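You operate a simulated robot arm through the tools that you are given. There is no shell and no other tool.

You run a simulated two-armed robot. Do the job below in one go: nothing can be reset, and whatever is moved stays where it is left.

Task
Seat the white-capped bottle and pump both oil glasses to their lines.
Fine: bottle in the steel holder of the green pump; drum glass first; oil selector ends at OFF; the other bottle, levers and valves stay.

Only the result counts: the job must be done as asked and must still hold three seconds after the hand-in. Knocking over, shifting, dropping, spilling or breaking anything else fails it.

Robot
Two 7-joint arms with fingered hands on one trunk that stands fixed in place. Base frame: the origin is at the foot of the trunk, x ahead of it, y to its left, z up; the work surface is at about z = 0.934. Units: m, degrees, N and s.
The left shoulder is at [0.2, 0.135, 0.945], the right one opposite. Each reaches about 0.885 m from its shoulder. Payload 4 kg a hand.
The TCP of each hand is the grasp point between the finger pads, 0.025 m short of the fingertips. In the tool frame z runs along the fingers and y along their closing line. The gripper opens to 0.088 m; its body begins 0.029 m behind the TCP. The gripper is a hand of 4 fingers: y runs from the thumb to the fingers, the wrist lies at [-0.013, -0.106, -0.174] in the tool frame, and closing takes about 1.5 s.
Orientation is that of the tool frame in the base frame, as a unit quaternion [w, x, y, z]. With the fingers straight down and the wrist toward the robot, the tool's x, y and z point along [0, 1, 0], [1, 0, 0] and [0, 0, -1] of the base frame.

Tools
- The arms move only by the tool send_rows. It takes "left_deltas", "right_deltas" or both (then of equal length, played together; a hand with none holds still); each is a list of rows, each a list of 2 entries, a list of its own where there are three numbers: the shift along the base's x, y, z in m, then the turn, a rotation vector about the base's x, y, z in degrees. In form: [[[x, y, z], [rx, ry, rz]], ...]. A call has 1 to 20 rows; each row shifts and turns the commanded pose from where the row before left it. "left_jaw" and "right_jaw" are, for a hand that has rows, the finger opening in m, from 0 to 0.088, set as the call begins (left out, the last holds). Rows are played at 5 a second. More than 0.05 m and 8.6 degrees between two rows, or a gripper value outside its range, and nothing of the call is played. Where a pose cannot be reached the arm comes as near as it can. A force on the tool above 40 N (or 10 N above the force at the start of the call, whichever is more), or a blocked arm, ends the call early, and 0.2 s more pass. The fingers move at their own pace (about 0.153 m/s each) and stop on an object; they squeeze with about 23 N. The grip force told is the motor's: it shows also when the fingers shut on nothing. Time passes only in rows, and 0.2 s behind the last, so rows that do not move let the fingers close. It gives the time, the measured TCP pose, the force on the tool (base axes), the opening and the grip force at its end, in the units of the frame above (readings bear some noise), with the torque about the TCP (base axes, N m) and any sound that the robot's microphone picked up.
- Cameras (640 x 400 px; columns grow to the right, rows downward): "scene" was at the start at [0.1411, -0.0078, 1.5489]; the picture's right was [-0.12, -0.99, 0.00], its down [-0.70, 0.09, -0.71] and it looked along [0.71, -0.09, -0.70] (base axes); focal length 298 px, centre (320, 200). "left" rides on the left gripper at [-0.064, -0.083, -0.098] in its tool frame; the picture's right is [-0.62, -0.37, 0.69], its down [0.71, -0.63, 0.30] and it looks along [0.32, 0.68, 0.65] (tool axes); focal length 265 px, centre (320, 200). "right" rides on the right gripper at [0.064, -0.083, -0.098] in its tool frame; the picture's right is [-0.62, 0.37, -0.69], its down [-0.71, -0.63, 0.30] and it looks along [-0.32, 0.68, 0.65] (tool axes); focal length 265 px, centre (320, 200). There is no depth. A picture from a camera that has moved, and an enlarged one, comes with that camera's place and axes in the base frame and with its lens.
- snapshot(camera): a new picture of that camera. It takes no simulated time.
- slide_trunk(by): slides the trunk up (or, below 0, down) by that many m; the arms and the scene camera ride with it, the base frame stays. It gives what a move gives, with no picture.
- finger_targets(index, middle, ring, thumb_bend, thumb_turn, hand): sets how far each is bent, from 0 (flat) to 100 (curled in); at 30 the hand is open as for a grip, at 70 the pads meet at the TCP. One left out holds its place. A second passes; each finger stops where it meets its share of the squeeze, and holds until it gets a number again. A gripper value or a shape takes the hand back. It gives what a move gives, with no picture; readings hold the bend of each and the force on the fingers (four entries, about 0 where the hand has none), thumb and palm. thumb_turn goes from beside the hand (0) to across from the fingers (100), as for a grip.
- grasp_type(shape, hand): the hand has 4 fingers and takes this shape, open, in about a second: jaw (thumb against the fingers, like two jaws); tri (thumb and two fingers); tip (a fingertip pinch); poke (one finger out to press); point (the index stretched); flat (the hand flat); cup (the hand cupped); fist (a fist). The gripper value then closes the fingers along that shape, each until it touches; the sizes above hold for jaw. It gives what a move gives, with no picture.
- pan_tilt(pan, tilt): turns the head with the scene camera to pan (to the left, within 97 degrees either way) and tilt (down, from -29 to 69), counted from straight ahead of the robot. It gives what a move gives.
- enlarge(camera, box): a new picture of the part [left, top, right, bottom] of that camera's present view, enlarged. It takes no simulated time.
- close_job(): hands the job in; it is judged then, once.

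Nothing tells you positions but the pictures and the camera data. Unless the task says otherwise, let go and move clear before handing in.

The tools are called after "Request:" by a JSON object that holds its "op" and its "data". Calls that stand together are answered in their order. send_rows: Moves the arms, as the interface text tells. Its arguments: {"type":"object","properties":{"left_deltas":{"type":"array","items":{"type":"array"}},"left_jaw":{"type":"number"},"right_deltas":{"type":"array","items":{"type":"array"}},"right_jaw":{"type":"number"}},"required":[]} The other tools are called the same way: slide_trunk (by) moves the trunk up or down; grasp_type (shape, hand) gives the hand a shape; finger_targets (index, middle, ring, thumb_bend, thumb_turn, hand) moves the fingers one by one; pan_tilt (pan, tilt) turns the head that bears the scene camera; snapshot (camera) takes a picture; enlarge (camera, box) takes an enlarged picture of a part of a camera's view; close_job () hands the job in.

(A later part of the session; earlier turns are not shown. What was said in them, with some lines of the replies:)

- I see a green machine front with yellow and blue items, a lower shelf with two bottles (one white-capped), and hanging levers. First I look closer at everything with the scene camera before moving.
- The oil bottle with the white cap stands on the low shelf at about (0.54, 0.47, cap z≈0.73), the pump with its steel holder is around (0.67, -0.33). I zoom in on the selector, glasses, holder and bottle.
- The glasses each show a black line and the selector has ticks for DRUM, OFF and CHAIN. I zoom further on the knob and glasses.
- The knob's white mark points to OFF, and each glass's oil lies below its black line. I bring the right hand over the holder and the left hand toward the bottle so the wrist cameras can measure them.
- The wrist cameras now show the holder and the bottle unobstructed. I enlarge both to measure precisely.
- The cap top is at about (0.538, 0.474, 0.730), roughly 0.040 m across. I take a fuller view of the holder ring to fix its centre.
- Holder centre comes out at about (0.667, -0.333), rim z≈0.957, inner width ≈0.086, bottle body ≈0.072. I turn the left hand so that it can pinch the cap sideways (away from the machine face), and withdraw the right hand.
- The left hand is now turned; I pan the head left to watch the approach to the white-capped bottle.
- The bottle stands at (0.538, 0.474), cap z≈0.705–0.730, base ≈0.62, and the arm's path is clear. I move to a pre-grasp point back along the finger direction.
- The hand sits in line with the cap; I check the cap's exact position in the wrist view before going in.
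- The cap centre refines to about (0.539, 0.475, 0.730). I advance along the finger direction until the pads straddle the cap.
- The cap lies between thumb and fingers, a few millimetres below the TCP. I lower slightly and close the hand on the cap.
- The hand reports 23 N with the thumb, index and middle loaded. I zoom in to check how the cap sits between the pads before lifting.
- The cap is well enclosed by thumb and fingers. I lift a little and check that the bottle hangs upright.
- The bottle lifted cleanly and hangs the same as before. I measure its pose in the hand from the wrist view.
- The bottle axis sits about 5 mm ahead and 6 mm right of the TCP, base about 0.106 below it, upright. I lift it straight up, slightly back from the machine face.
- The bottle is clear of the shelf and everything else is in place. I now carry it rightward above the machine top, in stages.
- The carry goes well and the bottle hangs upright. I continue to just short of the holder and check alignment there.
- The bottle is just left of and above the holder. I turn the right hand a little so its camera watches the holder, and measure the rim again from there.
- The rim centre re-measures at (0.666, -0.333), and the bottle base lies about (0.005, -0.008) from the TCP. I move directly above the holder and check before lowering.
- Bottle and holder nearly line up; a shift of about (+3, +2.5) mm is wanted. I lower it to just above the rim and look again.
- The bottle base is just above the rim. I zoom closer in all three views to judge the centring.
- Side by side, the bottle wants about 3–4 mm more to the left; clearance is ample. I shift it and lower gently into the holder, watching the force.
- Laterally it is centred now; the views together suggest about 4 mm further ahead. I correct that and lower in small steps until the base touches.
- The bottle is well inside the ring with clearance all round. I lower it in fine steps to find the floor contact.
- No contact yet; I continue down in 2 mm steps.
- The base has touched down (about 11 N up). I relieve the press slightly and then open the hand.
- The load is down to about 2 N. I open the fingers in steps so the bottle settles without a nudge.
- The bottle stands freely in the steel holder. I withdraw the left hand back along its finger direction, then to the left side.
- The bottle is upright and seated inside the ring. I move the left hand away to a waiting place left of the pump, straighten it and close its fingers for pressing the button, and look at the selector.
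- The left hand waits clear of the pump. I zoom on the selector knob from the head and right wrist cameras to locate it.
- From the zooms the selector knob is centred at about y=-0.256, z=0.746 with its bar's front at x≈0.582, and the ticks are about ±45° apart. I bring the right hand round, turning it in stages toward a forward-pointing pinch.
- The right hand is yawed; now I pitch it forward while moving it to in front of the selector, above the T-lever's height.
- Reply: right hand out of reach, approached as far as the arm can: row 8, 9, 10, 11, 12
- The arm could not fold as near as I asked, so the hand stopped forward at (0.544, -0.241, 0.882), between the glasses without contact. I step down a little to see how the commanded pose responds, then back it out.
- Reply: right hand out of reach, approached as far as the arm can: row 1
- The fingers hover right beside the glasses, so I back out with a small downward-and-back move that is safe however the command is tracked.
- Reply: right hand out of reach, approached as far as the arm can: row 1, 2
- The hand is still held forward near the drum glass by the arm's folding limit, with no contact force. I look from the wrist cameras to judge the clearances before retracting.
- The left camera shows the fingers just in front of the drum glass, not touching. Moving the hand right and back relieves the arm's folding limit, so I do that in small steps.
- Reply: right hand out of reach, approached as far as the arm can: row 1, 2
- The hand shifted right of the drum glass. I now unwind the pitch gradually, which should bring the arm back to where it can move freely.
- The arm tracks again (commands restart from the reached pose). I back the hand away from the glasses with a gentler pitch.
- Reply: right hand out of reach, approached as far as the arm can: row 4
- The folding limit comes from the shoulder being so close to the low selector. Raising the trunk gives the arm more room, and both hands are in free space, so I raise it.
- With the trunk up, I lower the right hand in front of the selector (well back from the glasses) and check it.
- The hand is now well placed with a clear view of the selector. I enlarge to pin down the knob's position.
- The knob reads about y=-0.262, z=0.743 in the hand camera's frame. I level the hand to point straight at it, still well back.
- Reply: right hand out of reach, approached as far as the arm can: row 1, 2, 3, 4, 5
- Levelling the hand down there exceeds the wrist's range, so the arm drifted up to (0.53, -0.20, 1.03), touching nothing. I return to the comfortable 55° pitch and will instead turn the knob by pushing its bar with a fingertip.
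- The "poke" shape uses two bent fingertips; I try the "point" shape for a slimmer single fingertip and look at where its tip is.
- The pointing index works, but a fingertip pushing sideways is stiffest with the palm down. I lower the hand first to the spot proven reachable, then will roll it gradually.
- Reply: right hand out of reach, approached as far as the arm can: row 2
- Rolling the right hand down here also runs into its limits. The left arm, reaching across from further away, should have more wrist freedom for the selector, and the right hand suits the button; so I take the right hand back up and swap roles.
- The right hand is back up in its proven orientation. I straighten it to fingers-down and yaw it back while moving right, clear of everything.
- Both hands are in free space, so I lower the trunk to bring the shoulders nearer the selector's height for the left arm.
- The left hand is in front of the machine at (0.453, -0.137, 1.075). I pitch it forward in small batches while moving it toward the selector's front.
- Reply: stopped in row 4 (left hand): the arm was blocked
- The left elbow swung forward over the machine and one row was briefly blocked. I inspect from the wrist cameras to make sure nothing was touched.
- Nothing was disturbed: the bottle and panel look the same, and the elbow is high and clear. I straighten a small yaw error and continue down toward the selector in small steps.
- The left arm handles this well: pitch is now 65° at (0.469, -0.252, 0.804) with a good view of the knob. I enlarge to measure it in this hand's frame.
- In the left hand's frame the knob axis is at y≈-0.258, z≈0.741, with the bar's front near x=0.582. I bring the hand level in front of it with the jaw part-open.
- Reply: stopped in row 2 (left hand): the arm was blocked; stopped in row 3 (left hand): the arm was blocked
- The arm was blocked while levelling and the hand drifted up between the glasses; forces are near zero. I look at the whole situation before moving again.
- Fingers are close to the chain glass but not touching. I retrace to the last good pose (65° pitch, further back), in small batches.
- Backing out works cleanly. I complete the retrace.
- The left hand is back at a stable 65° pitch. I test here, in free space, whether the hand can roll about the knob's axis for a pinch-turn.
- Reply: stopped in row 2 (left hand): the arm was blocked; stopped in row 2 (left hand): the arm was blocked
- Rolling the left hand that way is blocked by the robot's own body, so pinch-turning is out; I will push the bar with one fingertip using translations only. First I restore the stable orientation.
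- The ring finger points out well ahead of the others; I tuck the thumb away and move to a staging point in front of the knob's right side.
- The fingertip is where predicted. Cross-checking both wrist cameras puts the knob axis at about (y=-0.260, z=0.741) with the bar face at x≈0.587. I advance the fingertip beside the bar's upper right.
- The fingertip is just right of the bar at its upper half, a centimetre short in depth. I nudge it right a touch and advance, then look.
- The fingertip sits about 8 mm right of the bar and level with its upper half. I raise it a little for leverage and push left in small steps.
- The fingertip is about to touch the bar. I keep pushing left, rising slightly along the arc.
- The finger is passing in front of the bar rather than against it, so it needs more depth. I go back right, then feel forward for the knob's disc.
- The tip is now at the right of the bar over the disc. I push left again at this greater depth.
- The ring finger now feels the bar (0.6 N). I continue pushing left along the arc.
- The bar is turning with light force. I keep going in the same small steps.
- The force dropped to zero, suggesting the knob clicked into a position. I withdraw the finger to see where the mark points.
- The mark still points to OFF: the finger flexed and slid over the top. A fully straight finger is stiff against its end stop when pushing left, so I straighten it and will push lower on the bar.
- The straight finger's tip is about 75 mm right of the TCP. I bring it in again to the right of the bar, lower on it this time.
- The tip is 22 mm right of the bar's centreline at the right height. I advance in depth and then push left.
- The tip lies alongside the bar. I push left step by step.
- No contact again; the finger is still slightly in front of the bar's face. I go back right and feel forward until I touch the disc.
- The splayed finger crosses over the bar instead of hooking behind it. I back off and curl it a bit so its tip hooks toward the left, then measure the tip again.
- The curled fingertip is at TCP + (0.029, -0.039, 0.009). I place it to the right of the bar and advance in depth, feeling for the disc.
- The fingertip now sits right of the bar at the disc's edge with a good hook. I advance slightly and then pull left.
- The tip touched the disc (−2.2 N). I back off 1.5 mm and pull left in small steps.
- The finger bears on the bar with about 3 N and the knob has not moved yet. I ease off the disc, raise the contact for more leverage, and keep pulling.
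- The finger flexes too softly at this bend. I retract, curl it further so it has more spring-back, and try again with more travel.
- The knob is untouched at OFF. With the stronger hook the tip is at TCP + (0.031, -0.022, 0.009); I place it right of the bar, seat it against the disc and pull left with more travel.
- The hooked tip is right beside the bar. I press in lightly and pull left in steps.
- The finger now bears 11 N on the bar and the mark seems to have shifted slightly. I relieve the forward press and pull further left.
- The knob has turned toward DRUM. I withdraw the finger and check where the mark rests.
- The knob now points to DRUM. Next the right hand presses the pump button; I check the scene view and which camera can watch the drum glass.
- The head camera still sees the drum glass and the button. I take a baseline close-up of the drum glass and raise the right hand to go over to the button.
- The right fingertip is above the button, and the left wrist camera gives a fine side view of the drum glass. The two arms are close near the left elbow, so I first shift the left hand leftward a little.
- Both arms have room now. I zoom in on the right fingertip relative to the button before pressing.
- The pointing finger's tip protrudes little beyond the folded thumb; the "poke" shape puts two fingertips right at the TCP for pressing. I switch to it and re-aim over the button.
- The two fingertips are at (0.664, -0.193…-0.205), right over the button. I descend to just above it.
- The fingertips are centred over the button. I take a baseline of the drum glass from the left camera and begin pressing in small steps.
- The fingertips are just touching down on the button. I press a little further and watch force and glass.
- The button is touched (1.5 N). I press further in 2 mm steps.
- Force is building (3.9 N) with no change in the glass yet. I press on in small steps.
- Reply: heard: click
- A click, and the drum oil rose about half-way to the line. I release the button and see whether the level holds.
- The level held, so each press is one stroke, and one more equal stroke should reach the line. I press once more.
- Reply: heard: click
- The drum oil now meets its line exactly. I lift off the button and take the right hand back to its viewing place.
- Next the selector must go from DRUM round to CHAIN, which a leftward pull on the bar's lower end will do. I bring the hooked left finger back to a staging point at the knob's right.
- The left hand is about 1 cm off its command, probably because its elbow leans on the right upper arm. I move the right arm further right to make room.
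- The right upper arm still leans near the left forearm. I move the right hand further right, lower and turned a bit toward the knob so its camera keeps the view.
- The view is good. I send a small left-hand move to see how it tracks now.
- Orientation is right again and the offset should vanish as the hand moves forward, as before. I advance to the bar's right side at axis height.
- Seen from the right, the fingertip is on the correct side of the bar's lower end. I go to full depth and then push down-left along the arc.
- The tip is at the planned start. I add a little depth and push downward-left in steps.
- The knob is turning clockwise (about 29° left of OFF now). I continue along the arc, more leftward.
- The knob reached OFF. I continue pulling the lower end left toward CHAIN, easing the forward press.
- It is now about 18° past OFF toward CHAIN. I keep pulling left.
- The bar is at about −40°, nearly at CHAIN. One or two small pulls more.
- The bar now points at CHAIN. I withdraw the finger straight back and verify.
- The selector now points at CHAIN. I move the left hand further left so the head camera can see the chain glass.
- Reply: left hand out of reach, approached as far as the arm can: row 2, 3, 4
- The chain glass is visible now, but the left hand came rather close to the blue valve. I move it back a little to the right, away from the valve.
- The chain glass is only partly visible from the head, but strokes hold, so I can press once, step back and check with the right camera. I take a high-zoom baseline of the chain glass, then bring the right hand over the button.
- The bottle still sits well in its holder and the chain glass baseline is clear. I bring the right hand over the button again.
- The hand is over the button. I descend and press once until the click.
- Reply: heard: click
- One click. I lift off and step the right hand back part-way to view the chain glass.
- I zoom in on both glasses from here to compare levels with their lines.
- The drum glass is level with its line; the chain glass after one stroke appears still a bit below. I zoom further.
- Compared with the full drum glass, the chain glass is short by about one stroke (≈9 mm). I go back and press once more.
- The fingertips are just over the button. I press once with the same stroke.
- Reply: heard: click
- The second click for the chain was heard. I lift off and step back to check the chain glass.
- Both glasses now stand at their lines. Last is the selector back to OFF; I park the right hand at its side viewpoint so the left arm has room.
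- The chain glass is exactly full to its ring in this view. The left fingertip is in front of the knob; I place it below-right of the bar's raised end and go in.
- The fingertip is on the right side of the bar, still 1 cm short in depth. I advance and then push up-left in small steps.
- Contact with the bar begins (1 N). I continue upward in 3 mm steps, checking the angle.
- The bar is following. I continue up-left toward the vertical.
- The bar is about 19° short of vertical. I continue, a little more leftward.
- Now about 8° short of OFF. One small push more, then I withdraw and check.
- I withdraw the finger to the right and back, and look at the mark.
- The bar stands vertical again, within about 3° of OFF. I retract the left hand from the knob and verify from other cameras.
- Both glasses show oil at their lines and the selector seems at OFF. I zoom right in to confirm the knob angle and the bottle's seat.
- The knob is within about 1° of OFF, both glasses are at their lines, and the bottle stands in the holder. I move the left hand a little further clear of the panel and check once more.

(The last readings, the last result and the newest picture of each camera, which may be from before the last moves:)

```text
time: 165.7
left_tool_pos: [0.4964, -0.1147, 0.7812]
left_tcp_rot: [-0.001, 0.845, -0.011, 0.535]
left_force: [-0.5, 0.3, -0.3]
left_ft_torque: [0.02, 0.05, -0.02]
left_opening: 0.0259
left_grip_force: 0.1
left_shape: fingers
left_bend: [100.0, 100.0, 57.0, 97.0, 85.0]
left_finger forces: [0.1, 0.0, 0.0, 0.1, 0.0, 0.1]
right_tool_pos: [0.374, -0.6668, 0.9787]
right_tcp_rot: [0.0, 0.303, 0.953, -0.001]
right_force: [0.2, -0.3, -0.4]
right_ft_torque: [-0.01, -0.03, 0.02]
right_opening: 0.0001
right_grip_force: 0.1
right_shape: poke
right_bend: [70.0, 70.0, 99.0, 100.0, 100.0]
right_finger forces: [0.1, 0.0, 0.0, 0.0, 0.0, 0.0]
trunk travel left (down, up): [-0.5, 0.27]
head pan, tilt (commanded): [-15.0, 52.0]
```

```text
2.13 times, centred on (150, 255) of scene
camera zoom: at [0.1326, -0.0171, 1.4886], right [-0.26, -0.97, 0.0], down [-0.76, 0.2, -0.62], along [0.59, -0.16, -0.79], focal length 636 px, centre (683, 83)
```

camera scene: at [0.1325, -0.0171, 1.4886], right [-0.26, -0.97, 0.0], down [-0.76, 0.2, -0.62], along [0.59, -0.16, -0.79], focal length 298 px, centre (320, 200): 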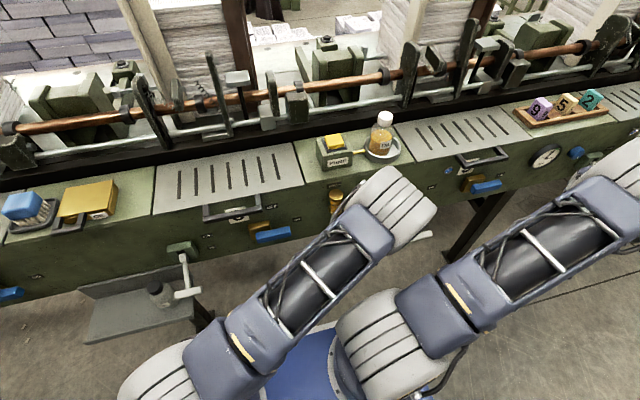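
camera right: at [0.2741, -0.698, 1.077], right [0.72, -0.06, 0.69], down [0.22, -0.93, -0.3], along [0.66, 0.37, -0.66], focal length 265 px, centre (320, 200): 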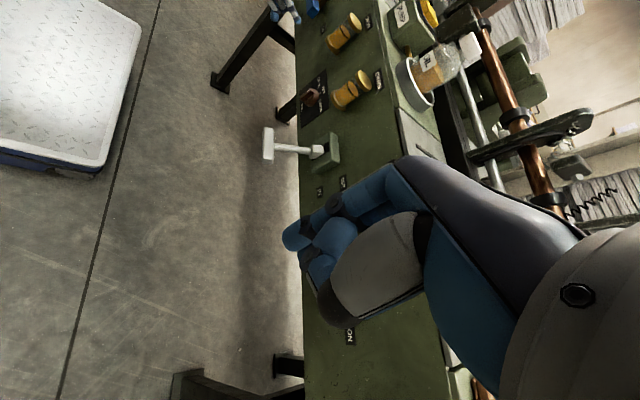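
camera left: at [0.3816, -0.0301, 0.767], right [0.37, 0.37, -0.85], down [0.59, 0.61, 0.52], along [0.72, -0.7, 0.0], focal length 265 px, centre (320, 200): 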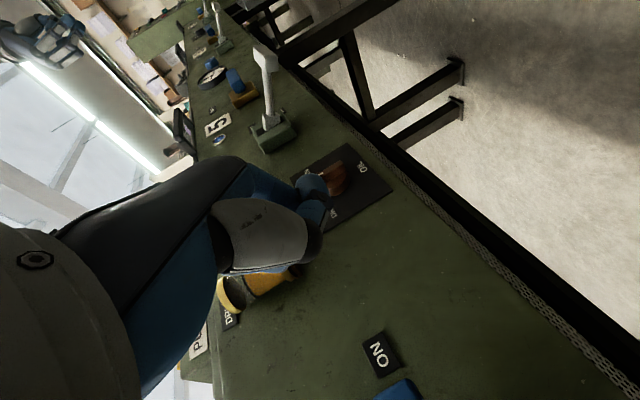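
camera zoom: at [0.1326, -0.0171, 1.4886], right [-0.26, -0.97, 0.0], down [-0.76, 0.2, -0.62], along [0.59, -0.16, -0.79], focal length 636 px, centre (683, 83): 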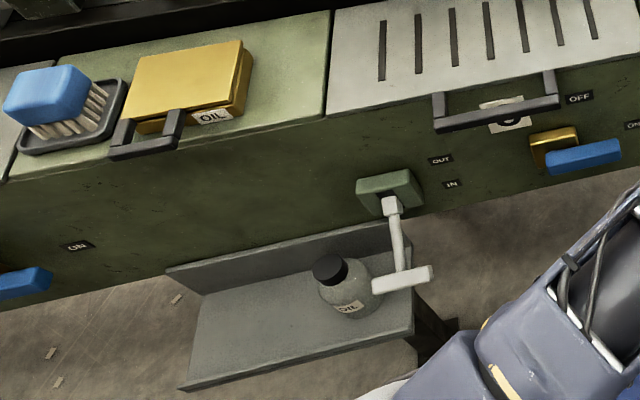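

The white-capped bottle stands in the steel holder. Both glasses are at their lines and the selector points to OFF. The other bottle, the levers and the valves look unmoved, and both hands are clear, so I hand the job in.

Request:
{"op": "close_job", "data": {}}

```text
The job is handed in.
```

The job is done and handed in. In the last camera views before hand-in, everything was as you asked; the handing-in gave no verdict, so I can't confirm how it was judged.

- **Bottle:** the white-capped bottle stands upright in the steel holder of the green pump. It sits slightly toward the pump side of the ring rather than dead centre.
- **Drum glass:** pumped first, two strokes, oil at its line.
- **Chain glass:** pumped second, two strokes, oil at its line.
- **Selector:** back at OFF, within about 1° of the mark.
- **Everything else:** the black-capped bottle, the levers and the valves look unmoved. I saw no spills.

Turning the selector took several tries, because the hands could not reach it squarely. In the end I pushed the knob round with one fingertip. During those tries the fingers came close to the two glasses, but no contact force showed.

Both hands were clear of the machine at hand-in, with the left hand still out in front of the panel.
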